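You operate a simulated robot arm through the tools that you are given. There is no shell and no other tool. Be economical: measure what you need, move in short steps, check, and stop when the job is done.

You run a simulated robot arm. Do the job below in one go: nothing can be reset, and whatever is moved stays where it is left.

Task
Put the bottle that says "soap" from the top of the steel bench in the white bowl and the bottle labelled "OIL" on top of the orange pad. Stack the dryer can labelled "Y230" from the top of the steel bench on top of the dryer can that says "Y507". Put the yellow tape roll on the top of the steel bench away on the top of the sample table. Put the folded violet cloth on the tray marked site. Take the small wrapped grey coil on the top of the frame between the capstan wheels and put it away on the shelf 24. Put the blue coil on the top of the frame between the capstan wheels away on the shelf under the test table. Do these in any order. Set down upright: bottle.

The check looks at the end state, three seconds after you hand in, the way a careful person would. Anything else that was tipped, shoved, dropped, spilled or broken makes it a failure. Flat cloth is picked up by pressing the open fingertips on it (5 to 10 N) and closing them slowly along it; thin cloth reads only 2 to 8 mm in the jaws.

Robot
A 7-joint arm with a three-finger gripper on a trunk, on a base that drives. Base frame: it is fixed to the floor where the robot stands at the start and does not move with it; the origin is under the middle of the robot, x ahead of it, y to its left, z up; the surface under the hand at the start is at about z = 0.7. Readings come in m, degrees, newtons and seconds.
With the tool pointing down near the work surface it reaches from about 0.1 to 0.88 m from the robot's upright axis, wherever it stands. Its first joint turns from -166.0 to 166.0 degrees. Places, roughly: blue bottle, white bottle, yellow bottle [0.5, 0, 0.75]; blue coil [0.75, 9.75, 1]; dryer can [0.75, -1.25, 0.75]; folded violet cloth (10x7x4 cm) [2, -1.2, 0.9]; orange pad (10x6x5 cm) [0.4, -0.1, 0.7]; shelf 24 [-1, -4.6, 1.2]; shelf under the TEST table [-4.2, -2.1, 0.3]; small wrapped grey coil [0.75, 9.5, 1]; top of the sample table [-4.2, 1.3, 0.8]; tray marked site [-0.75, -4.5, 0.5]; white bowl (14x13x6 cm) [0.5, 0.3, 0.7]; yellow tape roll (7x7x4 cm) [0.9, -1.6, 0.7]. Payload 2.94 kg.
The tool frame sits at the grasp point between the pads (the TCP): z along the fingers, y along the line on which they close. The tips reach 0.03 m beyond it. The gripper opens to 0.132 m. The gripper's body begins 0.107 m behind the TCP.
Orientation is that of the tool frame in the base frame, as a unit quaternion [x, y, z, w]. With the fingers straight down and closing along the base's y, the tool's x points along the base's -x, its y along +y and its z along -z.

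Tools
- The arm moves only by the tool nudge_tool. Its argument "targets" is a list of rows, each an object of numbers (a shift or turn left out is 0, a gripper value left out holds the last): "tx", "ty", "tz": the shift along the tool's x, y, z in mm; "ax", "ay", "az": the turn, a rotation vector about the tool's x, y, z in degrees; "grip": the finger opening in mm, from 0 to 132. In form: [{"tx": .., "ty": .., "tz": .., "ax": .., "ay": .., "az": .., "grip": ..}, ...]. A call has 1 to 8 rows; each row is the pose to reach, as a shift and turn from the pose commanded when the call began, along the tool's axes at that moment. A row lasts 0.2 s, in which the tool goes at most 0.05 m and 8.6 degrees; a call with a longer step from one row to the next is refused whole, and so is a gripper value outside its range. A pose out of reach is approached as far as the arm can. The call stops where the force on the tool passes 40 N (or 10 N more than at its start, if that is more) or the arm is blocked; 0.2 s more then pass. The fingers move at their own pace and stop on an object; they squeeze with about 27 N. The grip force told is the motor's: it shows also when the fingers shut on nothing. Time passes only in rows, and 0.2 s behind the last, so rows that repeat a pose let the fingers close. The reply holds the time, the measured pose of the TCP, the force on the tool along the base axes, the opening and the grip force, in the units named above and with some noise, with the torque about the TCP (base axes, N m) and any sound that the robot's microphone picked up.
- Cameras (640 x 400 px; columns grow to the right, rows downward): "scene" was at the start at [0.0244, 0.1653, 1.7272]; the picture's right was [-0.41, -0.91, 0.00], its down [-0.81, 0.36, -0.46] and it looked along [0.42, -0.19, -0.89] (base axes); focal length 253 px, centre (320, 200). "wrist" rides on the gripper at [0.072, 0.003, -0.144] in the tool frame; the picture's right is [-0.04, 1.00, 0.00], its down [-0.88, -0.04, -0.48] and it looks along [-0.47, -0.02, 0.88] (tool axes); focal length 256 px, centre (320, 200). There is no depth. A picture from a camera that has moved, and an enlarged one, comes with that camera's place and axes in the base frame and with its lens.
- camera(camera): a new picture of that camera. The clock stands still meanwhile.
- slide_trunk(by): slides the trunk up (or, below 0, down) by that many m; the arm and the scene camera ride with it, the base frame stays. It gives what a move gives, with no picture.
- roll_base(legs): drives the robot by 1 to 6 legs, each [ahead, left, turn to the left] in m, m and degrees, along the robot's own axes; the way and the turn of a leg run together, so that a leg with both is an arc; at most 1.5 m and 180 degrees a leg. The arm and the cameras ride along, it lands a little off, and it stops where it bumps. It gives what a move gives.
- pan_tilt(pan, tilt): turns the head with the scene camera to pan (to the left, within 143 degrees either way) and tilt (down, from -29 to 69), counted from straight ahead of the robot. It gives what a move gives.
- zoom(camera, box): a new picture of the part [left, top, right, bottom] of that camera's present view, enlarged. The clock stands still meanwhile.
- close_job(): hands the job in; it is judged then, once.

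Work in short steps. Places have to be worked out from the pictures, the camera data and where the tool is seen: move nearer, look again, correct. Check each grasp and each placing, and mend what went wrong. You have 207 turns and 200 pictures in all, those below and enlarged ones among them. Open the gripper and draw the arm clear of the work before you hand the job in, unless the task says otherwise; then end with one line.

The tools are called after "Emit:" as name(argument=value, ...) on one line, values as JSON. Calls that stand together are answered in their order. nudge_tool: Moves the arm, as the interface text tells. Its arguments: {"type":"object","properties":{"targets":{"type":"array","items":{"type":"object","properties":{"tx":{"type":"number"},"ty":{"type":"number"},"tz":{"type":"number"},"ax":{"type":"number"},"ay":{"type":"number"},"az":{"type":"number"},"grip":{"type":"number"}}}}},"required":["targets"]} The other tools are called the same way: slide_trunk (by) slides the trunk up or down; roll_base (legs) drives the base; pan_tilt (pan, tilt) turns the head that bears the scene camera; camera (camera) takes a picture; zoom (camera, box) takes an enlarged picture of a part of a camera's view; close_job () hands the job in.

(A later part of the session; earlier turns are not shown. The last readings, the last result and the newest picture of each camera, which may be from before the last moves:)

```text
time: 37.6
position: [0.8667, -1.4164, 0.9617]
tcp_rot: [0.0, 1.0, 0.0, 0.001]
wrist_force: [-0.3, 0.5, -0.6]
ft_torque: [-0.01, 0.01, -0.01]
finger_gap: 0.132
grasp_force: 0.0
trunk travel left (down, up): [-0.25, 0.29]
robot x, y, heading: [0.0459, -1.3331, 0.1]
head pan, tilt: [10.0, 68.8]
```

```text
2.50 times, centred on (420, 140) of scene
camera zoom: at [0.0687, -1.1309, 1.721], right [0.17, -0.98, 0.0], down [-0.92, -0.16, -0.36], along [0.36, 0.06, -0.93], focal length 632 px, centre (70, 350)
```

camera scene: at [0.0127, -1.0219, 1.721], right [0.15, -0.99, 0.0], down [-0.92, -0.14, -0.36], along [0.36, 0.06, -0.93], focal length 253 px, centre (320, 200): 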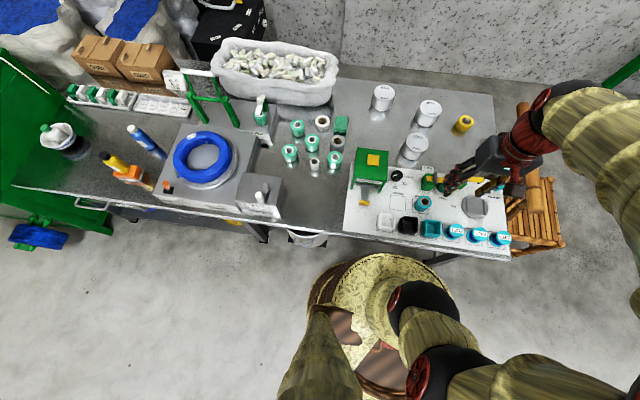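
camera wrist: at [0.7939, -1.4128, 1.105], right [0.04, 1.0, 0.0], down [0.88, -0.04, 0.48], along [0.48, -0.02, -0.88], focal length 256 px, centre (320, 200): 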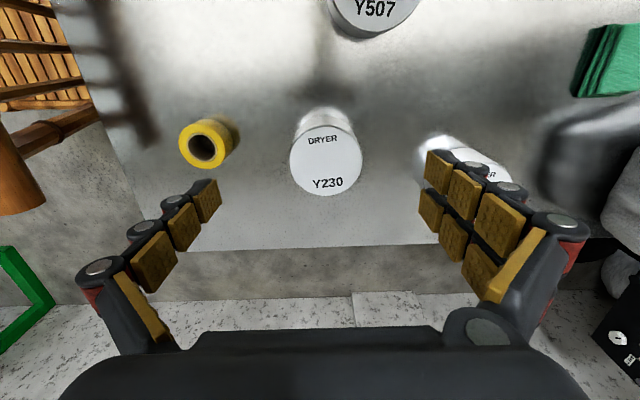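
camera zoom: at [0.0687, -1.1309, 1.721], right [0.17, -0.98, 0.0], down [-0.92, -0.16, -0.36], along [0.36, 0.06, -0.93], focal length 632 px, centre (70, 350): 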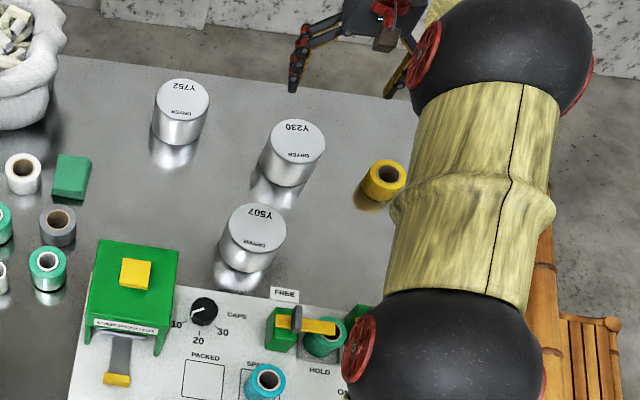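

From both views together, the can's top centre is at about (0.912,-1.411,0.775). That is near the reach limit, so I tilt the tool 15° outward and move above it.

Emit:
nudge_tool(targets=[{"tx": -10, "ay": -7.5}, {"tx": -30, "ay": -15}, {"tx": -45, "ty": 4, "tz": 30, "ay": -15}, {"tx": -45, "ty": 4, "tz": 70, "ay": -15}, {"tx": -45, "ty": 4, "tz": 70, "ay": -15}])

Emit:
camera(camera="wrist")

Emit:
zoom(camera="scene", box=[300, 60, 540, 220])

```text
time: 38.8
position: [0.9119, -1.4135, 0.8897]
tcp_rot: [0.001, 0.991, 0.0, 0.131]
wrist_force: [0.0, -0.3, -0.2]
ft_torque: [0.0, 0.03, 0.0]
finger_gap: 0.1322
grasp_force: 0.0
trunk travel left (down, up): [-0.25, 0.29]
robot x, y, heading: [0.0429, -1.3321, -0.1]
head pan, tilt: [10.0, 68.8]
```

```text
160 pictures are left
camera wrist: at [0.8042, -1.4112, 1.0096], right [0.04, 1.0, 0.01], down [0.73, -0.04, 0.69], along [0.69, -0.02, -0.73], focal length 256 px, centre (320, 200)
```

wrist: 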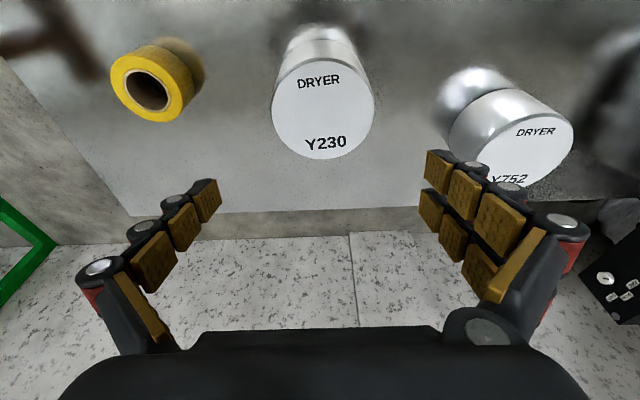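

```text
2.50 times, centred on (420, 140) of scene
camera zoom: at [0.0686, -1.1309, 1.721], right [0.17, -0.98, 0.0], down [-0.92, -0.16, -0.36], along [0.36, 0.06, -0.93], focal length 632 px, centre (70, 350)
```

zoom: 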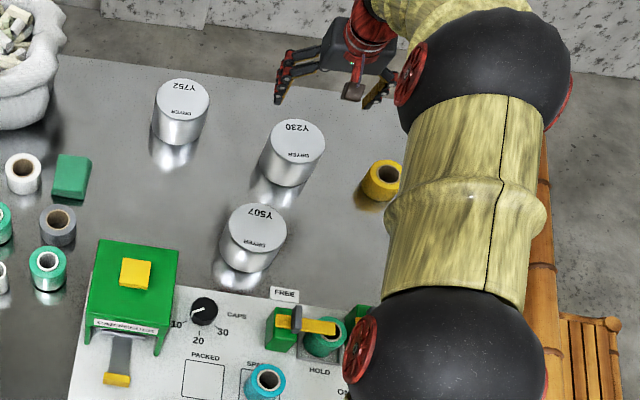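

Can top confirmed at about (0.912,-1.410,0.77), diameter ~0.10 m. I go straight down along base z to TCP z≈0.74 with the tilt kept.

Emit:
nudge_tool(targets=[{"tx": 10, "ty": 3, "tz": 36}, {"tx": 20, "ty": 3, "tz": 72}, {"tx": 30, "ty": 3, "tz": 108}, {"tx": 39, "ty": 3, "tz": 144}, {"tx": 39, "ty": 3, "tz": 144}])

Emit:
camera(camera="wrist")

Emit:
zoom(camera="scene", box=[340, 80, 500, 180])

```text
time: 40.0
position: [0.9088, -1.4114, 0.7404]
tcp_rot: [0.001, 0.991, 0.001, 0.13]
wrist_force: [0.4, 0.0, -0.7]
ft_torque: [0.0, -0.02, -0.02]
finger_gap: 0.1321
grasp_force: 0.0
trunk travel left (down, up): [-0.25, 0.29]
robot x, y, heading: [0.0465, -1.3298, -0.2]
head pan, tilt: [10.0, 68.8]
```

```text
158 pictures are left
camera wrist: at [0.8015, -1.4079, 0.8595], right [0.04, 1.0, 0.01], down [0.73, -0.04, 0.69], along [0.69, -0.02, -0.73], focal length 256 px, centre (320, 200)
```

wrist: 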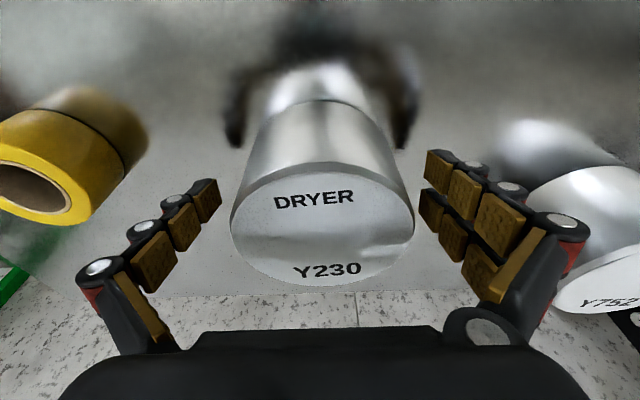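

```text
4.00 times, centred on (420, 130) of scene
camera zoom: at [0.0689, -1.1309, 1.721], right [0.17, -0.98, 0.0], down [-0.92, -0.16, -0.36], along [0.36, 0.06, -0.93], focal length 1012 px, centre (-80, 480)
```

zoom: 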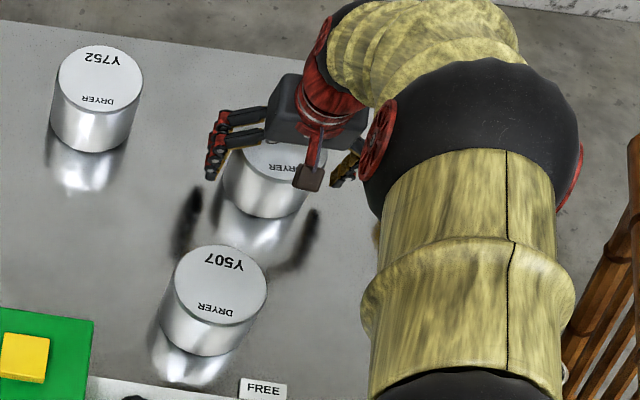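

Aligned: can centre is about (0.907,-1.409). I close the gripper.

Emit:
nudge_tool(targets=[{"grip": 110}, {"grip": 95}, {"grip": 80}, {"grip": 80}, {"grip": 80}])

```text
time: 41.2
position: [0.9085, -1.4114, 0.742]
tcp_rot: [0.0, 0.991, -0.001, 0.131]
wrist_force: [-0.7, 0.3, 1.9]
ft_torque: [0.04, 0.16, 0.05]
finger_gap: 0.1014
grasp_force: 26.8
trunk travel left (down, up): [-0.25, 0.29]
robot x, y, heading: [0.0457, -1.3313, -0.1]
head pan, tilt: [10.0, 68.8]
```

Gripped at 101 mm. I lift 110 mm straight up and check that it holds.

Emit:
nudge_tool(targets=[{"tx": -3, "tz": -10}, {"tx": -11, "tz": -42}, {"tx": -20, "tz": -75}, {"tx": -29, "tz": -107}, {"tx": -29, "tz": -107}])

Emit:
nudge_tool(targets=[{"tx": 45, "ty": 12, "tz": -12}, {"tx": 85, "ty": 25, "tz": -23}, {"tx": 125, "ty": 36, "tz": -33}, {"tx": 165, "ty": 47, "tz": -44}, {"tx": 202, "ty": 58, "tz": -54}, {"tx": 202, "ty": 58, "tz": -54}])

Emit:
camera(camera="wrist")

Emit:
zoom(camera="scene", box=[340, 80, 500, 180])

```text
time: 42.4
position: [0.913, -1.4134, 0.8472]
tcp_rot: [0.0, 0.991, 0.0, 0.13]
wrist_force: [-0.9, 0.5, -3.8]
ft_torque: [-0.04, 0.04, 0.0]
finger_gap: 0.1013
grasp_force: 26.6
trunk travel left (down, up): [-0.25, 0.29]
robot x, y, heading: [0.0502, -1.3312, -0.1]
head pan, tilt: [10.0, 68.8]
```

```text
time: 43.8
position: [0.7033, -1.3512, 0.851]
tcp_rot: [-0.001, 0.991, 0.001, 0.13]
wrist_force: [-0.3, 1.2, -4.5]
ft_torque: [0.0, 0.01, 0.01]
finger_gap: 0.1014
grasp_force: 27.1
trunk travel left (down, up): [-0.25, 0.29]
robot x, y, heading: [0.0481, -1.3325, -0.0]
head pan, tilt: [10.0, 68.8]
```

```text
156 pictures are left
camera wrist: at [0.5963, -1.3485, 0.9708], right [0.04, 1.0, 0.01], down [0.73, -0.04, 0.69], along [0.69, -0.02, -0.73], focal length 256 px, centre (320, 200)
```

wrist: 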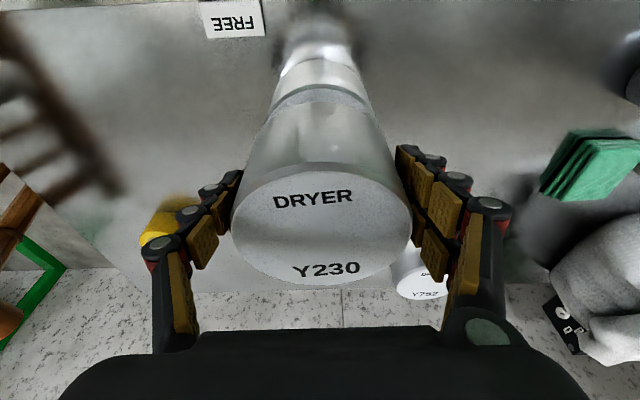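

```text
4.00 times, centred on (420, 130) of scene
camera zoom: at [0.0686, -1.1307, 1.7209], right [0.17, -0.98, 0.0], down [-0.92, -0.16, -0.36], along [0.36, 0.06, -0.93], focal length 1012 px, centre (-80, 480)
```

zoom: 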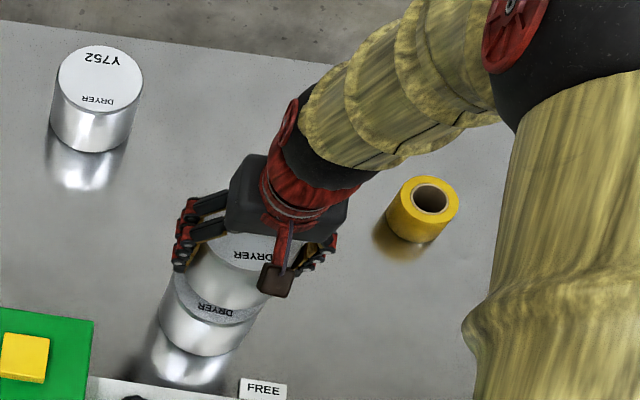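

Held can above Y507; I zoom in to check alignment.

Emit:
zoom(camera="wrist", box=[240, 30, 400, 130])

Emit:
zoom(camera="scene", box=[370, 130, 430, 180])

```text
4.00 times, centred on (320, 80) of wrist
camera zoom: at [0.5963, -1.3485, 0.9708], right [0.04, 1.0, 0.01], down [0.73, -0.04, 0.69], along [0.69, -0.02, -0.73], focal length 1024 px, centre (320, 680)
```

zoom: 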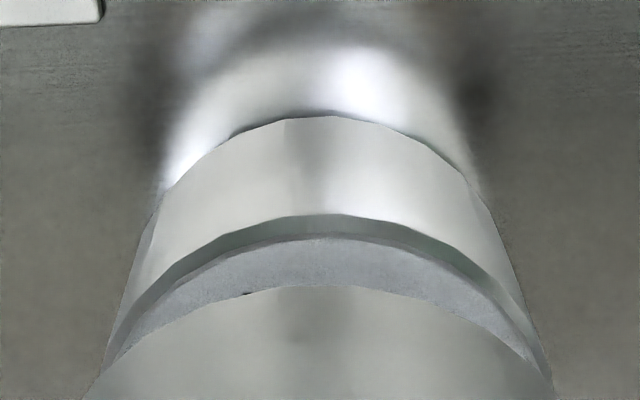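

```text
8.00 times, centred on (400, 155) of scene
camera zoom: at [0.0686, -1.1307, 1.7209], right [0.17, -0.98, 0.0], down [-0.92, -0.16, -0.36], along [0.36, 0.06, -0.93], focal length 2023 px, centre (-320, 560)
```

zoom: 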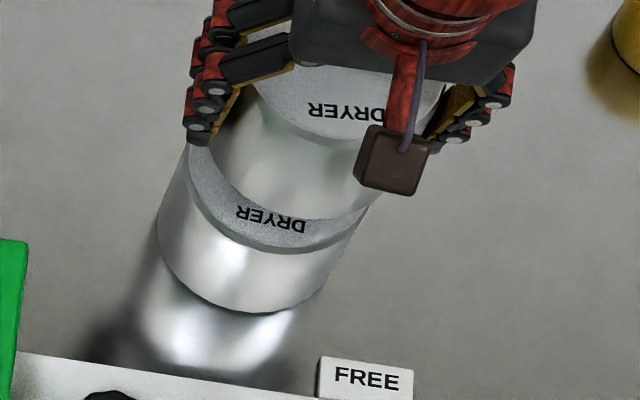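

Held can is ~4 mm short in x and ~3 mm in y. I correct that and lower to near contact.

Emit:
nudge_tool(targets=[{"tx": -2, "ty": 3, "tz": 6}, {"tx": 2, "ty": 3, "tz": 22}, {"tx": 4, "ty": 3, "tz": 30}, {"tx": 4, "ty": 3, "tz": 30}])

Emit:
zoom(camera="wrist", box=[240, 30, 400, 130])

Emit:
zoom(camera="scene", box=[370, 130, 430, 180])

```text
time: 44.8
position: [0.7077, -1.3488, 0.8188]
tcp_rot: [-0.001, 0.991, 0.0, 0.13]
wrist_force: [-0.3, -0.1, -4.7]
ft_torque: [0.02, 0.05, -0.02]
finger_gap: 0.1012
grasp_force: 26.2
trunk travel left (down, up): [-0.25, 0.29]
robot x, y, heading: [0.0462, -1.3335, 0.2]
head pan, tilt: [10.0, 68.8]
```

```text
4.00 times, centred on (320, 80) of wrist
camera zoom: at [0.6002, -1.345, 0.9392], right [0.04, 1.0, 0.01], down [0.73, -0.04, 0.69], along [0.69, -0.02, -0.73], focal length 1024 px, centre (320, 680)
```

zoom: 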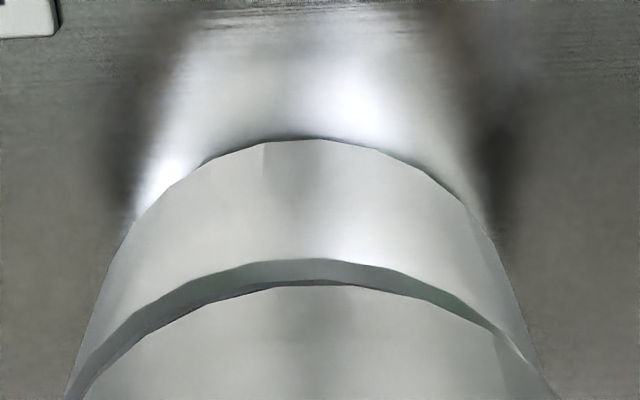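

```text
8.00 times, centred on (400, 155) of scene
camera zoom: at [0.0687, -1.1308, 1.7209], right [0.17, -0.98, 0.0], down [-0.92, -0.16, -0.36], along [0.36, 0.06, -0.93], focal length 2023 px, centre (-320, 560)
```

zoom: 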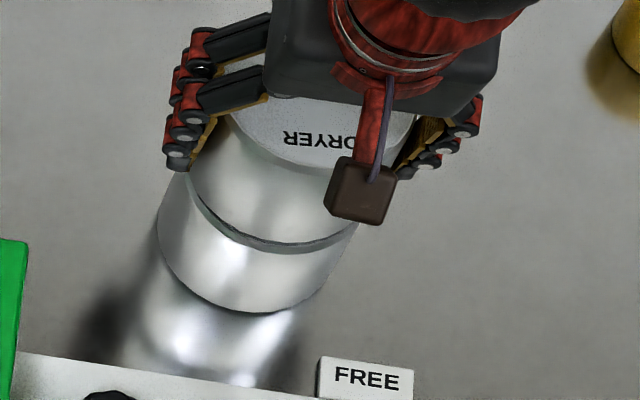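

Very well aligned (perhaps 2 mm high in y). I lower slowly to contact.

Emit:
nudge_tool(targets=[{"ty": -2, "tx": 0, "tz": 2}, {"ty": -2, "tx": 1, "tz": 4}, {"ty": -2, "tx": 1, "tz": 5}])

Emit:
nudge_tool(targets=[{"tx": 0.5, "tz": 2}, {"tx": 1, "tz": 4}])

```text
time: 45.6
position: [0.7063, -1.3502, 0.816]
tcp_rot: [0.0, 0.992, 0.0, 0.13]
wrist_force: [-0.5, 0.4, -4.1]
ft_torque: [0.01, 0.05, 0.0]
finger_gap: 0.1012
grasp_force: 26.6
trunk travel left (down, up): [-0.25, 0.29]
robot x, y, heading: [0.0424, -1.3294, -0.1]
head pan, tilt: [10.0, 68.8]
```

```text
time: 46.2
position: [0.7071, -1.3493, 0.8137]
tcp_rot: [0.0, 0.991, 0.0, 0.132]
wrist_force: [-3.4, 4.1, 11.4]
ft_torque: [0.38, 0.47, -0.07]
finger_gap: 0.1017
grasp_force: 27.2
trunk travel left (down, up): [-0.25, 0.29]
robot x, y, heading: [0.0452, -1.3313, 0.1]
head pan, tilt: [10.0, 68.8]
```

Contact at TCP z≈0.8137. I release slowly and draw back upward.

Emit:
nudge_tool(targets=[{"tx": 0, "tz": -1}, {"tx": 0, "tz": -1, "grip": 106}, {"tx": 0, "tz": -1, "grip": 118}, {"tx": 0, "tz": -1, "grip": 128}, {"tz": -1, "grip": 128}, {"tx": -8, "tz": -30}, {"tx": -18, "tz": -68}, {"tx": -28, "tz": -104}])

Emit:
camera(camera="wrist")

Emit:
zoom(camera="scene", box=[340, 80, 500, 180])

```text
time: 48.0
position: [0.7057, -1.35, 0.92]
tcp_rot: [0.001, 0.992, 0.0, 0.129]
wrist_force: [-0.2, 0.1, 0.4]
ft_torque: [-0.02, -0.03, -0.02]
finger_gap: 0.1282
grasp_force: 0.4
trunk travel left (down, up): [-0.25, 0.29]
robot x, y, heading: [0.047, -1.3323, 0.1]
head pan, tilt: [10.0, 68.8]
```

```text
150 pictures are left
camera wrist: at [0.5993, -1.347, 1.0396], right [0.04, 1.0, 0.01], down [0.73, -0.04, 0.69], along [0.69, -0.02, -0.73], focal length 256 px, centre (320, 200)
```

wrist: 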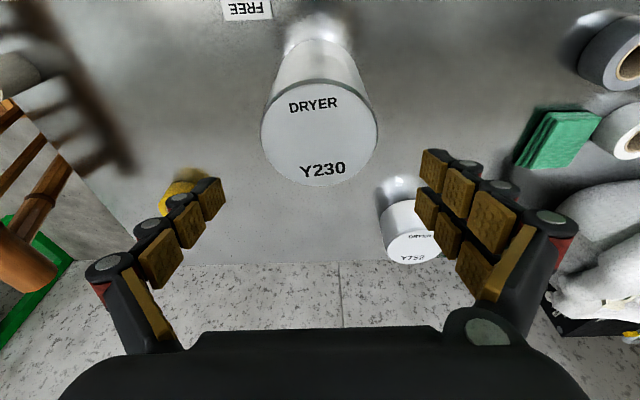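

```text
4.00 times, centred on (420, 130) of scene
camera zoom: at [0.0681, -1.1308, 1.7209], right [0.17, -0.98, 0.0], down [-0.92, -0.16, -0.36], along [0.36, 0.06, -0.93], focal length 1012 px, centre (-80, 480)
```

zoom: 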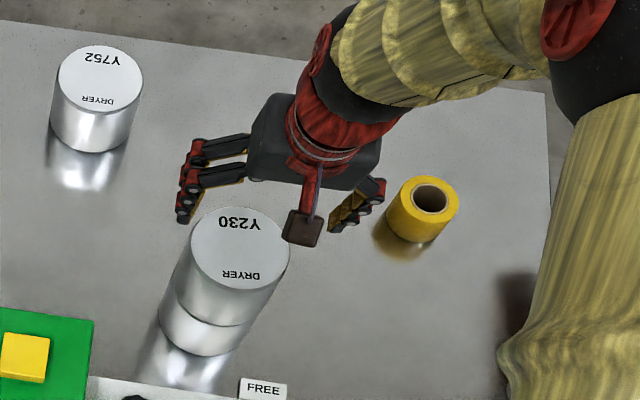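

Stack is good. The tape is at about (0.885,-1.591); I move above it with the same tilt.

Emit:
nudge_tool(targets=[{"tx": 0, "ty": -40, "tz": 0}, {"tx": -25, "ty": -75, "tz": 8}, {"tx": -55, "ty": -110, "tz": 17}, {"tx": -85, "ty": -145, "tz": 28, "grip": 100}, {"tx": -115, "ty": -180, "tz": 40, "grip": 100}, {"tx": -145, "ty": -215, "tz": 53}, {"tx": -169, "ty": -241, "tz": 66}, {"tx": -169, "ty": -241, "tz": 66}])

Emit:
camera(camera="wrist")

Emit:
zoom(camera="scene", box=[380, 70, 540, 170])

```text
time: 49.8
position: [0.8885, -1.5912, 0.8961]
tcp_rot: [0.0, 0.991, 0.0, 0.13]
wrist_force: [0.6, 0.4, 0.6]
ft_torque: [0.05, 0.05, -0.01]
finger_gap: 0.1002
grasp_force: 0.1
trunk travel left (down, up): [-0.25, 0.29]
robot x, y, heading: [0.0468, -1.3303, -0.1]
head pan, tilt: [10.0, 68.8]
```

```text
148 pictures are left
camera wrist: at [0.7807, -1.5887, 1.017], right [0.04, 1.0, 0.01], down [0.73, -0.04, 0.69], along [0.69, -0.02, -0.73], focal length 256 px, centre (320, 200)
```

wrist: 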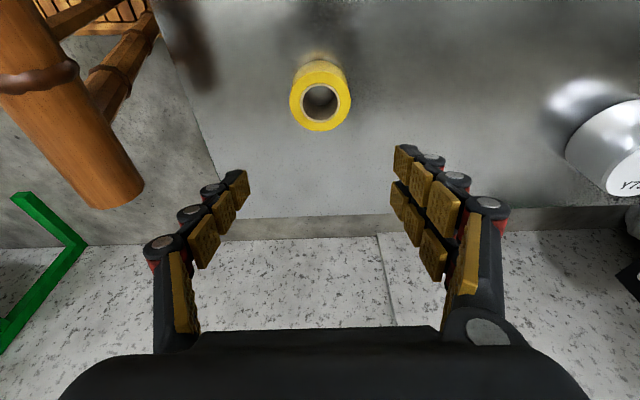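

```text
4.00 times, centred on (460, 120) of scene
camera zoom: at [0.0688, -1.1312, 1.721], right [0.17, -0.98, 0.0], down [-0.92, -0.16, -0.36], along [0.36, 0.06, -0.93], focal length 1012 px, centre (-240, 520)
```

zoom: 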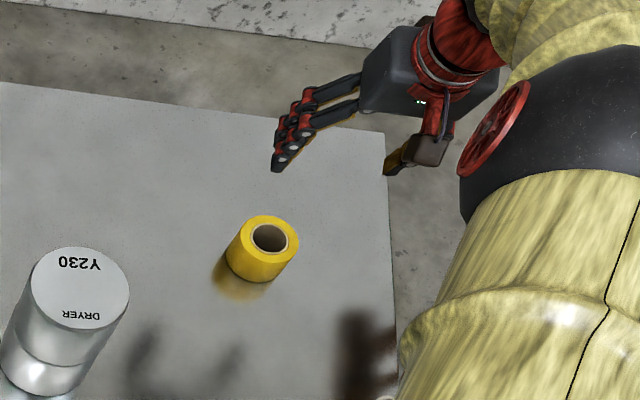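

Tape centre at about (0.889,-1.590). I descend straight to z≈0.738 and close.

Emit:
nudge_tool(targets=[{"tx": 10, "ty": 1, "tz": 37}, {"tx": 20, "ty": 1, "tz": 74}, {"tx": 30, "ty": 1, "tz": 111}, {"tx": 38, "ty": 1, "tz": 140}, {"tx": 41, "ty": 1, "tz": 152}, {"tx": 41, "ty": 1, "tz": 152}])

Emit:
camera(camera="wrist")

```text
time: 51.2
position: [0.8858, -1.5888, 0.7396]
tcp_rot: [0.0, 0.991, 0.001, 0.13]
wrist_force: [0.0, 0.1, -0.5]
ft_torque: [-0.02, -0.03, -0.02]
finger_gap: 0.0999
grasp_force: 0.0
trunk travel left (down, up): [-0.25, 0.29]
robot x, y, heading: [0.0448, -1.3325, 0.0]
head pan, tilt: [10.0, 68.8]
```

```text
146 pictures are left
camera wrist: at [0.7785, -1.5862, 0.8589], right [0.04, 1.0, 0.01], down [0.73, -0.04, 0.69], along [0.69, -0.02, -0.73], focal length 256 px, centre (320, 200)
```

wrist: 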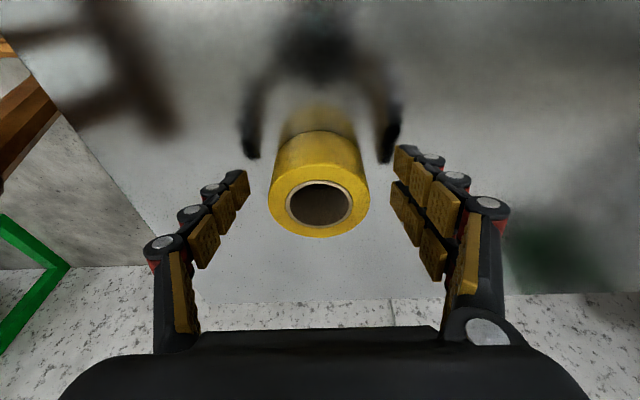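

Tape axis appears ~6 mm further and a bit lower; I nudge and close.

Emit:
nudge_tool(targets=[{"tx": -4, "tz": 7}, {"tx": -4, "tz": 7, "grip": 80}, {"tx": -4, "tz": 7, "grip": 60}, {"tx": -4, "tz": 7, "grip": 50}, {"tx": -4, "tz": 7, "grip": 50}, {"tx": -4, "tz": 7, "grip": 50}])

Emit:
nudge_tool(targets=[{"tx": -4, "tz": -12}, {"tx": -13, "tz": -48}, {"tx": -26, "tz": -96}, {"tx": -26, "tz": -96}])

Emit:
camera(camera="wrist")

```text
time: 52.6
position: [0.8902, -1.5895, 0.7343]
tcp_rot: [0.0, 0.991, 0.0, 0.131]
wrist_force: [-1.7, -0.6, 1.3]
ft_torque: [-0.06, 0.05, -0.04]
finger_gap: 0.0661
grasp_force: 26.8
trunk travel left (down, up): [-0.25, 0.29]
robot x, y, heading: [0.0468, -1.3344, -0.2]
head pan, tilt: [10.0, 68.8]
```

```text
time: 53.6
position: [0.8936, -1.5909, 0.8387]
tcp_rot: [0.001, 0.992, -0.001, 0.129]
wrist_force: [0.0, -0.1, 0.2]
ft_torque: [-0.01, -0.02, -0.04]
finger_gap: 0.066
grasp_force: 27.4
trunk travel left (down, up): [-0.25, 0.29]
robot x, y, heading: [0.0474, -1.3342, -0.1]
head pan, tilt: [10.0, 68.8]
```

```text
145 pictures are left
camera wrist: at [0.7861, -1.5872, 0.9585], right [0.04, 1.0, 0.01], down [0.73, -0.04, 0.69], along [0.69, -0.02, -0.73], focal length 256 px, centre (320, 200)
```

wrist: 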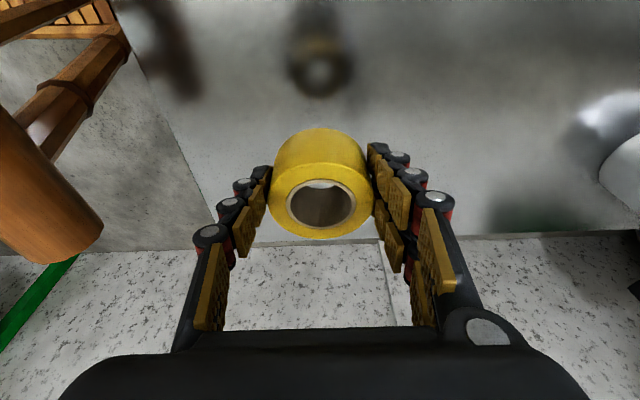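

Tape is held. I raise it and retract the arm over the robot.

Emit:
nudge_tool(targets=[{"tx": -12, "tz": -45}, {"tx": -24, "tz": -90}, {"tx": -36, "tz": -135}, {"tx": -48, "tz": -180}, {"tx": -60, "tz": -225}, {"tx": -72, "tz": -270}, {"tx": -80, "tz": -300}, {"tx": -80, "tz": -300}])

Emit:
nudge_tool(targets=[{"tx": 42, "ty": 20, "tz": -12}, {"tx": 85, "ty": 40, "tz": -24}, {"tx": 128, "ty": 60, "tz": -35}, {"tx": 171, "ty": 80, "tz": -46}, {"tx": 214, "ty": 100, "tz": -57}, {"tx": 257, "ty": 120, "tz": -68}, {"tx": 300, "ty": 140, "tz": -80}, {"tx": 343, "ty": 160, "tz": -92}])

Emit:
nudge_tool(targets=[{"tx": 42, "ty": 20, "tz": -12}, {"tx": 85, "ty": 40, "tz": -24}, {"tx": 128, "ty": 60, "tz": -35}, {"tx": 150, "ty": 90, "tz": -40}, {"tx": 150, "ty": 90, "tz": -40}])

Emit:
pan_tilt(pan=120, tilt=30)

Emit:
camera(camera="scene")

```text
time: 55.4
position: [0.892, -1.59, 1.1419]
tcp_rot: [0.0, 0.992, 0.0, 0.129]
wrist_force: [0.3, 0.3, -1.2]
ft_torque: [0.0, -0.02, 0.01]
finger_gap: 0.0659
grasp_force: 26.7
trunk travel left (down, up): [-0.25, 0.29]
robot x, y, heading: [0.0458, -1.3331, -0.3]
head pan, tilt: [10.0, 68.8]
```

```text
time: 57.2
position: [0.5346, -1.4326, 1.1477]
tcp_rot: [0.0, 0.991, 0.0, 0.132]
wrist_force: [0.7, 0.5, 0.1]
ft_torque: [0.0, 0.02, -0.01]
finger_gap: 0.066
grasp_force: 26.8
trunk travel left (down, up): [-0.25, 0.29]
robot x, y, heading: [0.0445, -1.3345, -0.1]
head pan, tilt: [10.0, 68.8]
```

```text
time: 58.4
position: [0.3791, -1.3424, 1.148]
tcp_rot: [0.0, 0.991, -0.001, 0.131]
wrist_force: [0.1, 0.0, -0.9]
ft_torque: [0.0, 0.01, -0.02]
finger_gap: 0.0656
grasp_force: 26.8
trunk travel left (down, up): [-0.25, 0.29]
robot x, y, heading: [0.0451, -1.3316, -0.1]
head pan, tilt: [10.0, 68.8]
```

```text
time: 60.3
position: [0.3781, -1.3423, 1.1471]
tcp_rot: [0.0, 0.991, 0.0, 0.131]
wrist_force: [-0.4, -0.4, -0.6]
ft_torque: [0.0, 0.03, 0.0]
finger_gap: 0.0658
grasp_force: 26.8
trunk travel left (down, up): [-0.25, 0.29]
robot x, y, heading: [0.0479, -1.3315, 0.0]
head pan, tilt: [120.0, 30.0]
```

```text
144 pictures are left
camera scene: at [-0.0322, -1.0622, 1.7724], right [0.87, 0.5, 0.0], down [0.25, -0.43, -0.87], along [-0.43, 0.75, -0.5], focal length 253 px, centre (320, 200)
```

scene: 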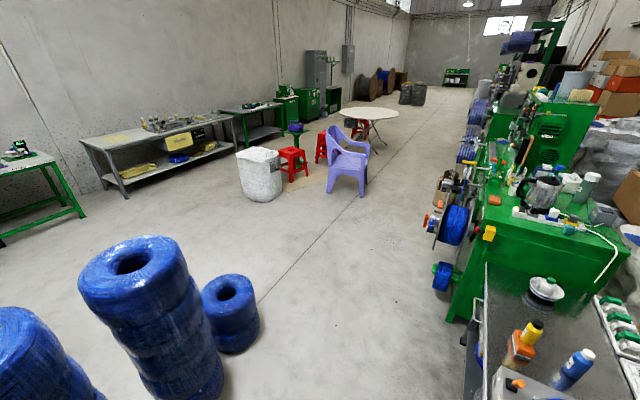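

I can see the sample table (long grey bench with yellow sign). I zoom in on it to find a free spot and verify the name.

Emit:
zoom(camera="scene", box=[0, 90, 300, 230])

Emit:
zoom(camera="scene", box=[100, 100, 250, 190])

```text
2.13 times, centred on (150, 160) of scene
camera zoom: at [-0.0322, -1.0622, 1.7724], right [0.87, 0.5, 0.0], down [0.25, -0.43, -0.87], along [-0.43, 0.75, -0.5], focal length 540 px, centre (683, 285)
```

zoom: 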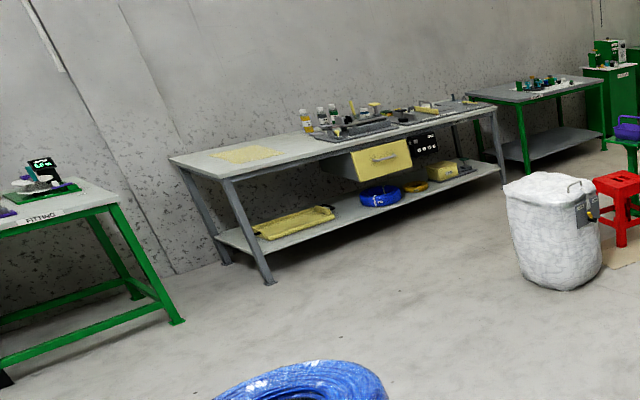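

```text
4.27 times, centred on (175, 145) of scene
camera zoom: at [-0.0322, -1.0622, 1.7724], right [0.87, 0.5, 0.0], down [0.25, -0.43, -0.87], along [-0.43, 0.75, -0.5], focal length 1079 px, centre (939, 435)
```

zoom: 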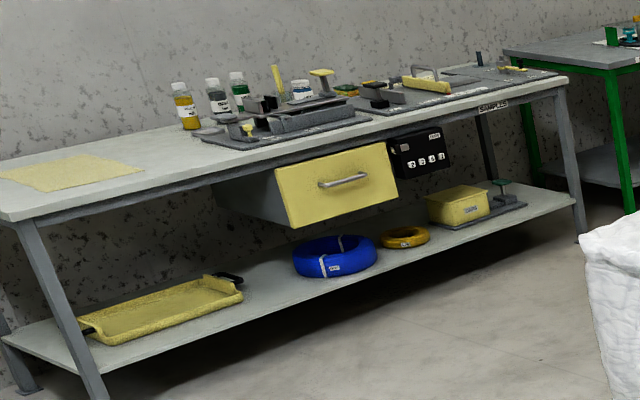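

The table is labelled SAMPLES; its left part (y≈0.5–0.8, front edge x≈-3.78) is free. I back off, go to an open spot, turn round and check.

Emit:
roll_base(legs=[[-0.08, 0, 0], [0, 1.35, 0], [-0.9, 0.3, 0], [0, 0, 180]])

Emit:
pan_tilt(pan=0, tilt=25)

Emit:
camera(camera="scene")

```text
time: 79.6
position: [-1.2705, 0.3063, 1.1477]
tcp_rot: [0.991, 0.014, -0.131, 0.002]
wrist_force: [0.1, 0.1, -0.4]
ft_torque: [0.02, -0.03, 0.01]
finger_gap: 0.0649
grasp_force: 27.2
trunk travel left (down, up): [-0.25, 0.29]
robot x, y, heading: [-0.9367, 0.3012, -178.2]
head pan, tilt: [120.0, 30.0]
```

```text
time: 81.6
position: [-1.2701, 0.3052, 1.1472]
tcp_rot: [0.991, 0.013, -0.131, 0.002]
wrist_force: [0.4, -0.9, -0.4]
ft_torque: [-0.02, -0.02, 0.02]
finger_gap: 0.0652
grasp_force: 27.5
trunk travel left (down, up): [-0.25, 0.29]
robot x, y, heading: [-0.9366, 0.3004, -178.5]
head pan, tilt: [0.0, 25.0]
```

```text
141 pictures are left
camera scene: at [-0.9998, 0.1134, 1.7804], right [-0.03, 1.0, 0.0], down [0.42, 0.01, -0.91], along [-0.91, -0.02, -0.42], focal length 253 px, centre (320, 200)
```

scene: 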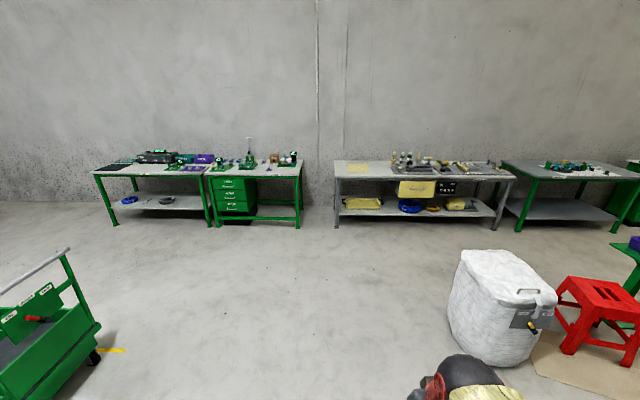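

Clear floor ahead. I drive toward the sample table.

Emit:
roll_base(legs=[[1.05, -0.12, -1.7], [1.05, -0.12, 0]])

Emit:
pan_tilt(pan=0, tilt=50)

Emit:
camera(camera="scene")

```text
time: 92.2
position: [-3.4045, 0.5458, 1.1472]
tcp_rot: [0.991, -0.003, -0.13, -0.001]
wrist_force: [-1.2, 1.0, -1.3]
ft_torque: [-0.01, 0.05, 0.03]
finger_gap: 0.0654
grasp_force: 26.7
trunk travel left (down, up): [-0.25, 0.29]
robot x, y, heading: [-3.0738, 0.5352, 179.5]
head pan, tilt: [0.0, 25.0]
```

```text
time: 93.1
position: [-3.4043, 0.5457, 1.1479]
tcp_rot: [0.991, -0.002, -0.131, 0.0]
wrist_force: [0.2, -0.5, -1.7]
ft_torque: [-0.02, -0.03, -0.05]
finger_gap: 0.0652
grasp_force: 27.0
trunk travel left (down, up): [-0.25, 0.29]
robot x, y, heading: [-3.0774, 0.5346, 179.7]
head pan, tilt: [0.0, 50.0]
```

```text
140 pictures are left
camera scene: at [-3.1254, 0.3449, 1.7429], right [0.01, 1.0, 0.0], down [0.77, 0.0, -0.64], along [-0.64, 0.0, -0.77], focal length 253 px, centre (320, 200)
```

scene: 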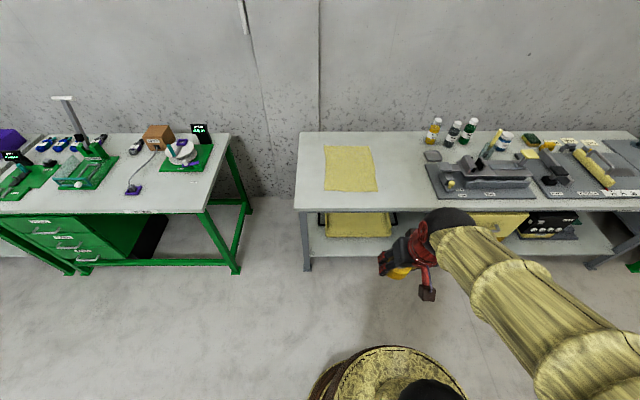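

The free patch lies at about (-4.03,0.76), table top z≈0.8. I drive 0.27 m ahead and 0.12 m right.

Emit:
roll_base(legs=[[0.27, -0.12, 0.3]])

Emit:
camera(camera="scene")

Emit:
camera(camera="wrist")

```text
time: 95.1
position: [-3.6686, 0.6654, 1.1485]
tcp_rot: [0.991, 0.001, -0.13, 0.001]
wrist_force: [0.4, -0.7, -0.3]
ft_torque: [0.04, -0.06, -0.03]
finger_gap: 0.065
grasp_force: 26.7
trunk travel left (down, up): [-0.25, 0.29]
robot x, y, heading: [-3.3373, 0.6537, -179.9]
head pan, tilt: [0.0, 50.0]
```

```text
139 pictures are left
camera scene: at [-3.3877, 0.4671, 1.7429], right [0.0, 1.0, 0.0], down [0.77, 0.0, -0.64], along [-0.64, 0.0, -0.77], focal length 253 px, centre (320, 200)
```

scene: 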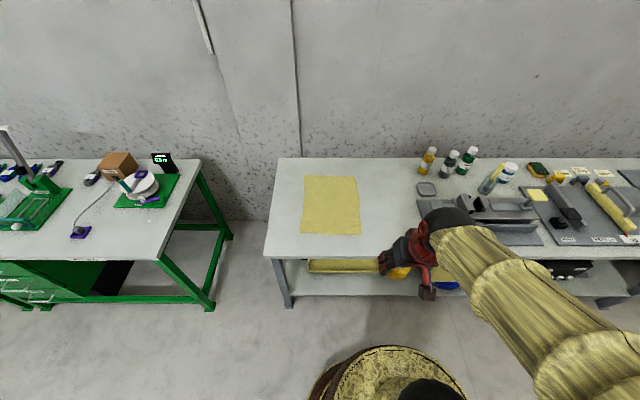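

```text
138 pictures are left
camera wrist: at [-3.5621, 0.6623, 1.2668], right [-0.04, -1.0, 0.01], down [-0.73, 0.04, 0.69], along [-0.69, 0.02, -0.73], focal length 256 px, centre (320, 200)
```

wrist: 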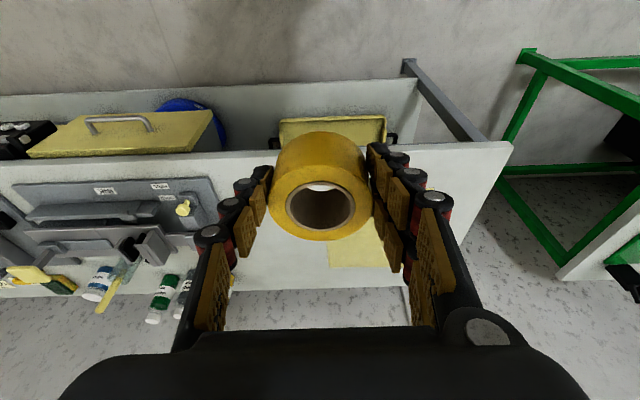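

Target set-down (-4.02, 0.785). I move above it at z≈0.95.

Emit:
nudge_tool(targets=[{"tx": -36, "ty": -15, "tz": 20}, {"tx": -72, "ty": -30, "tz": 50}, {"tx": -108, "ty": -45, "tz": 85}, {"tx": -144, "ty": -60, "tz": 120}, {"tx": -180, "ty": -75, "tz": 155}, {"tx": -216, "ty": -90, "tz": 190}, {"tx": -252, "ty": -105, "tz": 225}, {"tx": -287, "ty": -120, "tz": 260}])

Emit:
camera(camera="scene")

Emit:
camera(camera="wrist")

```text
refused: row 3 steps farther than a row can; nothing moved
```

```text
137 pictures are left
camera scene: at [-3.3877, 0.4671, 1.7429], right [0.0, 1.0, 0.0], down [0.77, 0.0, -0.64], along [-0.64, 0.0, -0.77], focal length 253 px, centre (320, 200)
```

scene: 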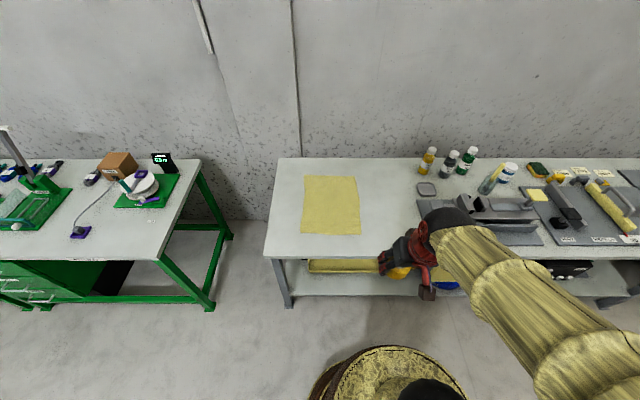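

```text
136 pictures are left
camera wrist: at [-3.5621, 0.6623, 1.2668], right [-0.04, -1.0, 0.01], down [-0.73, 0.04, 0.69], along [-0.69, 0.02, -0.73], focal length 256 px, centre (320, 200)
```

wrist: 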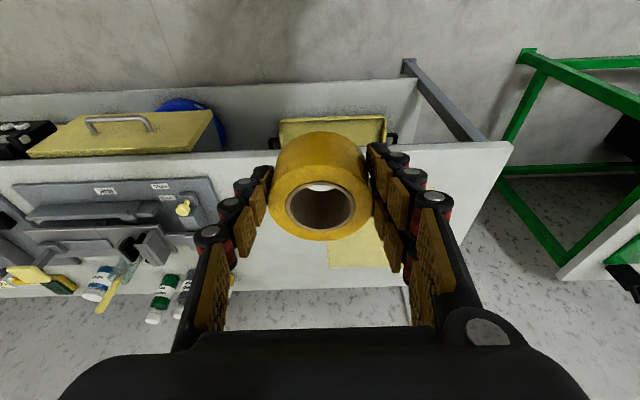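

A row step was too long; I use smaller steps over two calls.

Emit:
nudge_tool(targets=[{"tx": -32, "ty": -13, "tz": 20}, {"tx": -64, "ty": -26, "tz": 48}, {"tx": -96, "ty": -39, "tz": 78}, {"tx": -128, "ty": -52, "tz": 108}, {"tx": -160, "ty": -65, "tz": 138}, {"tx": -192, "ty": -78, "tz": 168}, {"tx": -224, "ty": -91, "tz": 198}, {"tx": -256, "ty": -104, "tz": 228}])

Emit:
nudge_tool(targets=[{"tx": -25, "ty": -12, "tz": 26}, {"tx": -31, "ty": -16, "tz": 50}, {"tx": -31, "ty": -16, "tz": 50}])

Emit:
camera(camera="scene")

Emit:
camera(camera="wrist")

```text
time: 96.9
position: [-3.9776, 0.7689, 0.9972]
tcp_rot: [0.992, 0.001, -0.13, 0.0]
wrist_force: [-0.2, -0.2, -0.8]
ft_torque: [0.01, -0.04, -0.03]
finger_gap: 0.065
grasp_force: 26.6
trunk travel left (down, up): [-0.25, 0.29]
robot x, y, heading: [-3.3361, 0.6547, -180.2]
head pan, tilt: [0.0, 50.0]
```

```text
time: 97.7
position: [-4.0188, 0.7848, 0.9548]
tcp_rot: [0.991, 0.001, -0.131, 0.0]
wrist_force: [0.6, -0.2, -0.5]
ft_torque: [0.02, 0.03, 0.0]
finger_gap: 0.0653
grasp_force: 27.1
trunk travel left (down, up): [-0.25, 0.29]
robot x, y, heading: [-3.3342, 0.6529, -179.8]
head pan, tilt: [0.0, 50.0]
```

```text
135 pictures are left
camera scene: at [-3.3871, 0.4668, 1.7429], right [0.0, 1.0, 0.0], down [0.77, 0.0, -0.64], along [-0.64, 0.0, -0.77], focal length 253 px, centre (320, 200)
```

scene: 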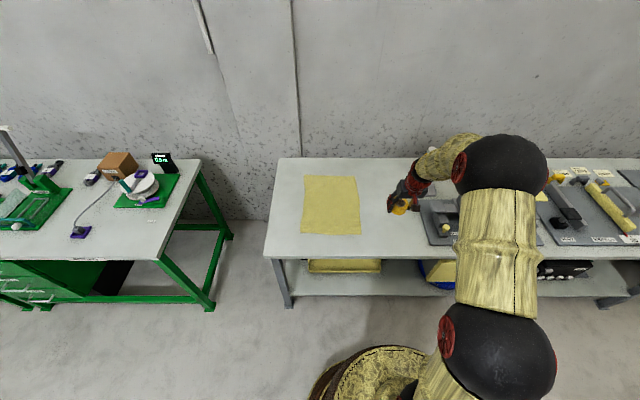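

```text
134 pictures are left
camera wrist: at [-3.911, 0.7815, 1.0741], right [-0.04, -1.0, 0.01], down [-0.73, 0.04, 0.69], along [-0.69, 0.02, -0.73], focal length 256 px, centre (320, 200)
```

wrist: 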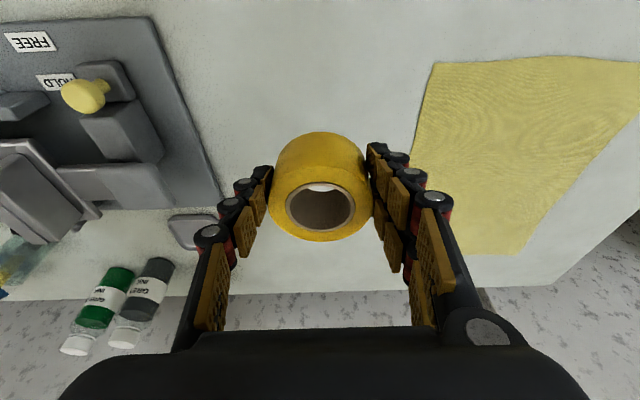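

Table below is clear. I lower to near the surface and then feel for it.

Emit:
nudge_tool(targets=[{"tx": 12, "tz": 45}, {"tx": 22, "tz": 82}, {"tx": 27, "tz": 100}, {"tx": 27, "tz": 102}])

Emit:
nudge_tool(targets=[{"tx": 1, "tz": 4}, {"tx": 2, "tz": 7}, {"tx": 3, "tz": 10}])

```text
time: 98.7
position: [-4.0186, 0.7852, 0.8475]
tcp_rot: [0.991, 0.0, -0.13, 0.0]
wrist_force: [-0.3, 1.0, -0.1]
ft_torque: [-0.04, 0.01, -0.01]
finger_gap: 0.065
grasp_force: 27.5
trunk travel left (down, up): [-0.25, 0.29]
robot x, y, heading: [-3.3369, 0.6539, -180.0]
head pan, tilt: [0.0, 50.0]
```

```text
time: 99.5
position: [-4.0172, 0.7836, 0.8372]
tcp_rot: [0.992, 0.0, -0.13, 0.0]
wrist_force: [-0.7, -0.1, -0.7]
ft_torque: [0.02, 0.03, -0.02]
finger_gap: 0.0651
grasp_force: 27.0
trunk travel left (down, up): [-0.25, 0.29]
robot x, y, heading: [-3.3354, 0.6572, -179.7]
head pan, tilt: [0.0, 50.0]
```

Emit:
nudge_tool(targets=[{"tx": 1, "tz": 3}, {"tx": 1.5, "tz": 5}])

Emit:
zoom(camera="scene", box=[370, 170, 450, 230])

```text
time: 100.1
position: [-4.0173, 0.7844, 0.8305]
tcp_rot: [0.992, 0.001, -0.13, 0.0]
wrist_force: [0.8, -0.6, 0.0]
ft_torque: [0.03, -0.01, -0.02]
finger_gap: 0.0648
grasp_force: 26.5
trunk travel left (down, up): [-0.25, 0.29]
robot x, y, heading: [-3.3387, 0.6554, -180.2]
head pan, tilt: [0.0, 50.0]
```

```text
6.67 times, centred on (410, 200) of scene
camera zoom: at [-3.3877, 0.467, 1.7429], right [0.0, 1.0, 0.0], down [0.77, 0.0, -0.64], along [-0.64, 0.0, -0.77], focal length 1686 px, centre (-280, 200)
```

zoom: 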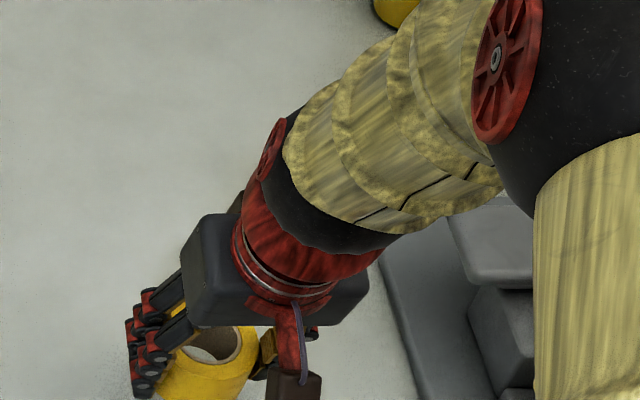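

Not yet touching; I continue in small steps.

Emit:
nudge_tool(targets=[{"tx": 0.7, "tz": 2.5}, {"tx": 1.3, "tz": 5}, {"tx": 2, "tz": 7}])

Emit:
nudge_tool(targets=[{"tx": 0.7, "tz": 2.5}, {"tx": 1.3, "tz": 5}, {"tx": 1.3, "tz": 5}])

```text
time: 100.9
position: [-4.0169, 0.7833, 0.8233]
tcp_rot: [0.991, 0.001, -0.13, 0.0]
wrist_force: [0.3, 0.2, -0.8]
ft_torque: [0.0, -0.06, -0.04]
finger_gap: 0.0651
grasp_force: 27.2
trunk travel left (down, up): [-0.25, 0.29]
robot x, y, heading: [-3.3364, 0.6602, -180.0]
head pan, tilt: [0.0, 50.0]
```

```text
time: 101.7
position: [-4.0175, 0.7857, 0.8208]
tcp_rot: [0.991, 0.001, -0.13, 0.001]
wrist_force: [0.4, 0.5, -0.8]
ft_torque: [0.0, -0.05, 0.01]
finger_gap: 0.0642
grasp_force: 27.1
trunk travel left (down, up): [-0.25, 0.29]
robot x, y, heading: [-3.3388, 0.6549, -180.0]
head pan, tilt: [0.0, 50.0]
```

I look from the wrist to see the gap.

Emit:
camera(camera="wrist")

Emit:
nudge_tool(targets=[{"tx": 0.5, "tz": 2}, {"tx": 0.8, "tz": 3}])

```text
132 pictures are left
camera wrist: at [-3.9107, 0.7815, 0.9386], right [-0.04, -1.0, 0.01], down [-0.73, 0.04, 0.69], along [-0.69, 0.02, -0.73], focal length 256 px, centre (320, 200)
```

wrist: 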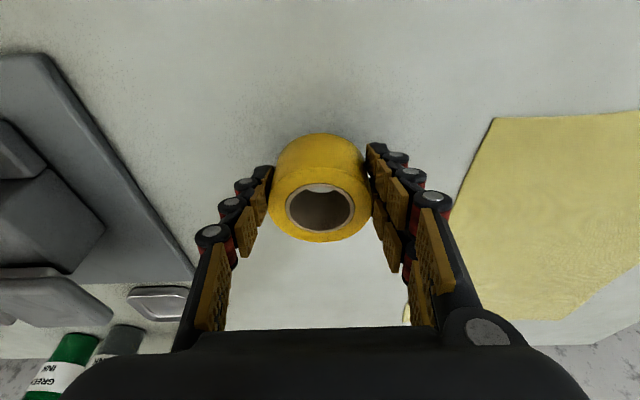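

```text
time: 102.3
position: [-4.0175, 0.7841, 0.8163]
tcp_rot: [0.992, 0.001, -0.129, 0.0]
wrist_force: [-0.6, -0.3, -1.9]
ft_torque: [0.01, 0.02, -0.01]
finger_gap: 0.0643
grasp_force: 26.9
trunk travel left (down, up): [-0.25, 0.29]
robot x, y, heading: [-3.337, 0.6546, -179.8]
head pan, tilt: [0.0, 50.0]
```

Emit:
nudge_tool(targets=[{"tx": 0.7, "tz": 2.5}, {"tx": 1.3, "tz": 5}, {"tx": 2, "tz": 7.5}, {"tx": 2.6, "tz": 10}])

Emit:
zoom(camera="wrist", box=[240, 90, 400, 190])

```text
time: 103.3
position: [-4.0186, 0.7846, 0.8053]
tcp_rot: [0.992, 0.001, -0.13, 0.001]
wrist_force: [0.0, -0.2, -1.6]
ft_torque: [0.04, 0.0, 0.01]
finger_gap: 0.0638
grasp_force: 27.5
trunk travel left (down, up): [-0.25, 0.29]
robot x, y, heading: [-3.339, 0.6528, -179.9]
head pan, tilt: [0.0, 50.0]
```

```text
4.00 times, centred on (320, 140) of wrist
camera zoom: at [-3.9115, 0.7818, 0.9252], right [-0.04, -1.0, 0.01], down [-0.73, 0.04, 0.69], along [-0.69, 0.02, -0.73], focal length 1024 px, centre (320, 440)
```

zoom: 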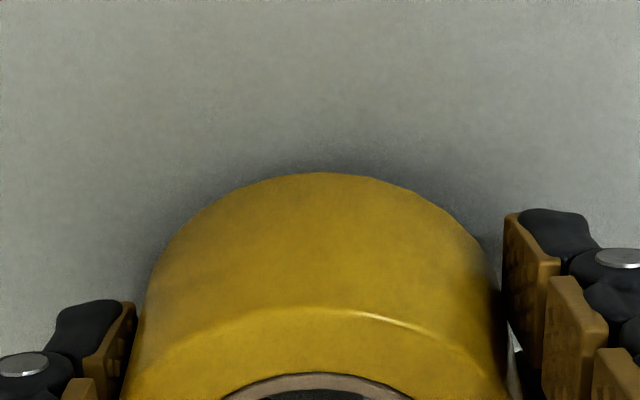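

Shadow is tightening around the tape; contact is near. I continue down in small steps.

Emit:
nudge_tool(targets=[{"tx": 0.7, "tz": 2.5}, {"tx": 1.3, "tz": 5}, {"tx": 2, "tz": 7.5}])

Emit:
zoom(camera="wrist", box=[240, 90, 400, 190])

```text
time: 104.1
position: [-4.0171, 0.7849, 0.798]
tcp_rot: [0.991, 0.001, -0.131, 0.0]
wrist_force: [-1.5, 0.7, -0.2]
ft_torque: [-0.01, 0.02, -0.02]
finger_gap: 0.064
grasp_force: 27.0
trunk travel left (down, up): [-0.25, 0.29]
robot x, y, heading: [-3.3389, 0.6587, -180.0]
head pan, tilt: [0.0, 50.0]
```

```text
4.00 times, centred on (320, 140) of wrist
camera zoom: at [-3.9115, 0.7812, 0.9177], right [-0.04, -1.0, 0.01], down [-0.73, 0.04, 0.69], along [-0.69, 0.02, -0.73], focal length 1024 px, centre (320, 440)
```

zoom: 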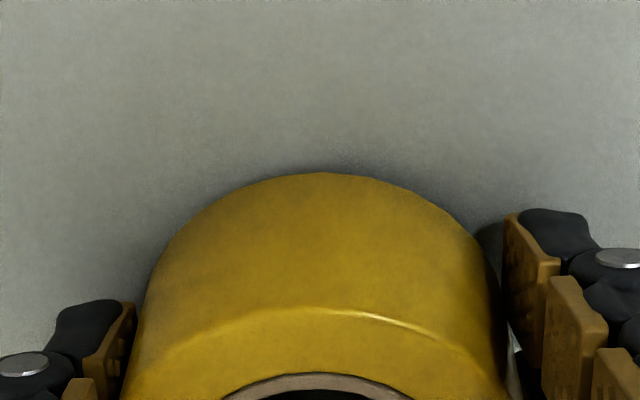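

Emit:
nudge_tool(targets=[{"tx": 0.7, "tz": 2.5}, {"tx": 1.3, "tz": 5}, {"tx": 1.3, "tz": 5}])

Emit:
nudge_tool(targets=[{"tx": 0.5, "tz": 2}, {"tx": 1, "tz": 4}, {"tx": 1, "tz": 4}])

```text
time: 104.9
position: [-4.0189, 0.7831, 0.7943]
tcp_rot: [0.991, 0.0, -0.131, 0.0]
wrist_force: [2.6, -1.0, 13.4]
ft_torque: [0.34, -0.17, -0.13]
finger_gap: 0.0642
grasp_force: 26.5
trunk travel left (down, up): [-0.25, 0.29]
robot x, y, heading: [-3.3356, 0.6529, -179.8]
head pan, tilt: [0.0, 50.0]
```

```text
time: 105.6
position: [-4.021, 0.784, 0.7926]
tcp_rot: [0.991, 0.001, -0.134, 0.0]
wrist_force: [4.8, -1.5, 16.2]
ft_torque: [-0.47, -0.35, 0.16]
finger_gap: 0.064
grasp_force: 26.9
trunk travel left (down, up): [-0.25, 0.29]
robot x, y, heading: [-3.3319, 0.6548, -179.8]
head pan, tilt: [0.0, 50.0]
stopped in row 3: the force on the tool passed its limit at 42 N (the readings are from after the stop); the commanded pose is now the measured one
```

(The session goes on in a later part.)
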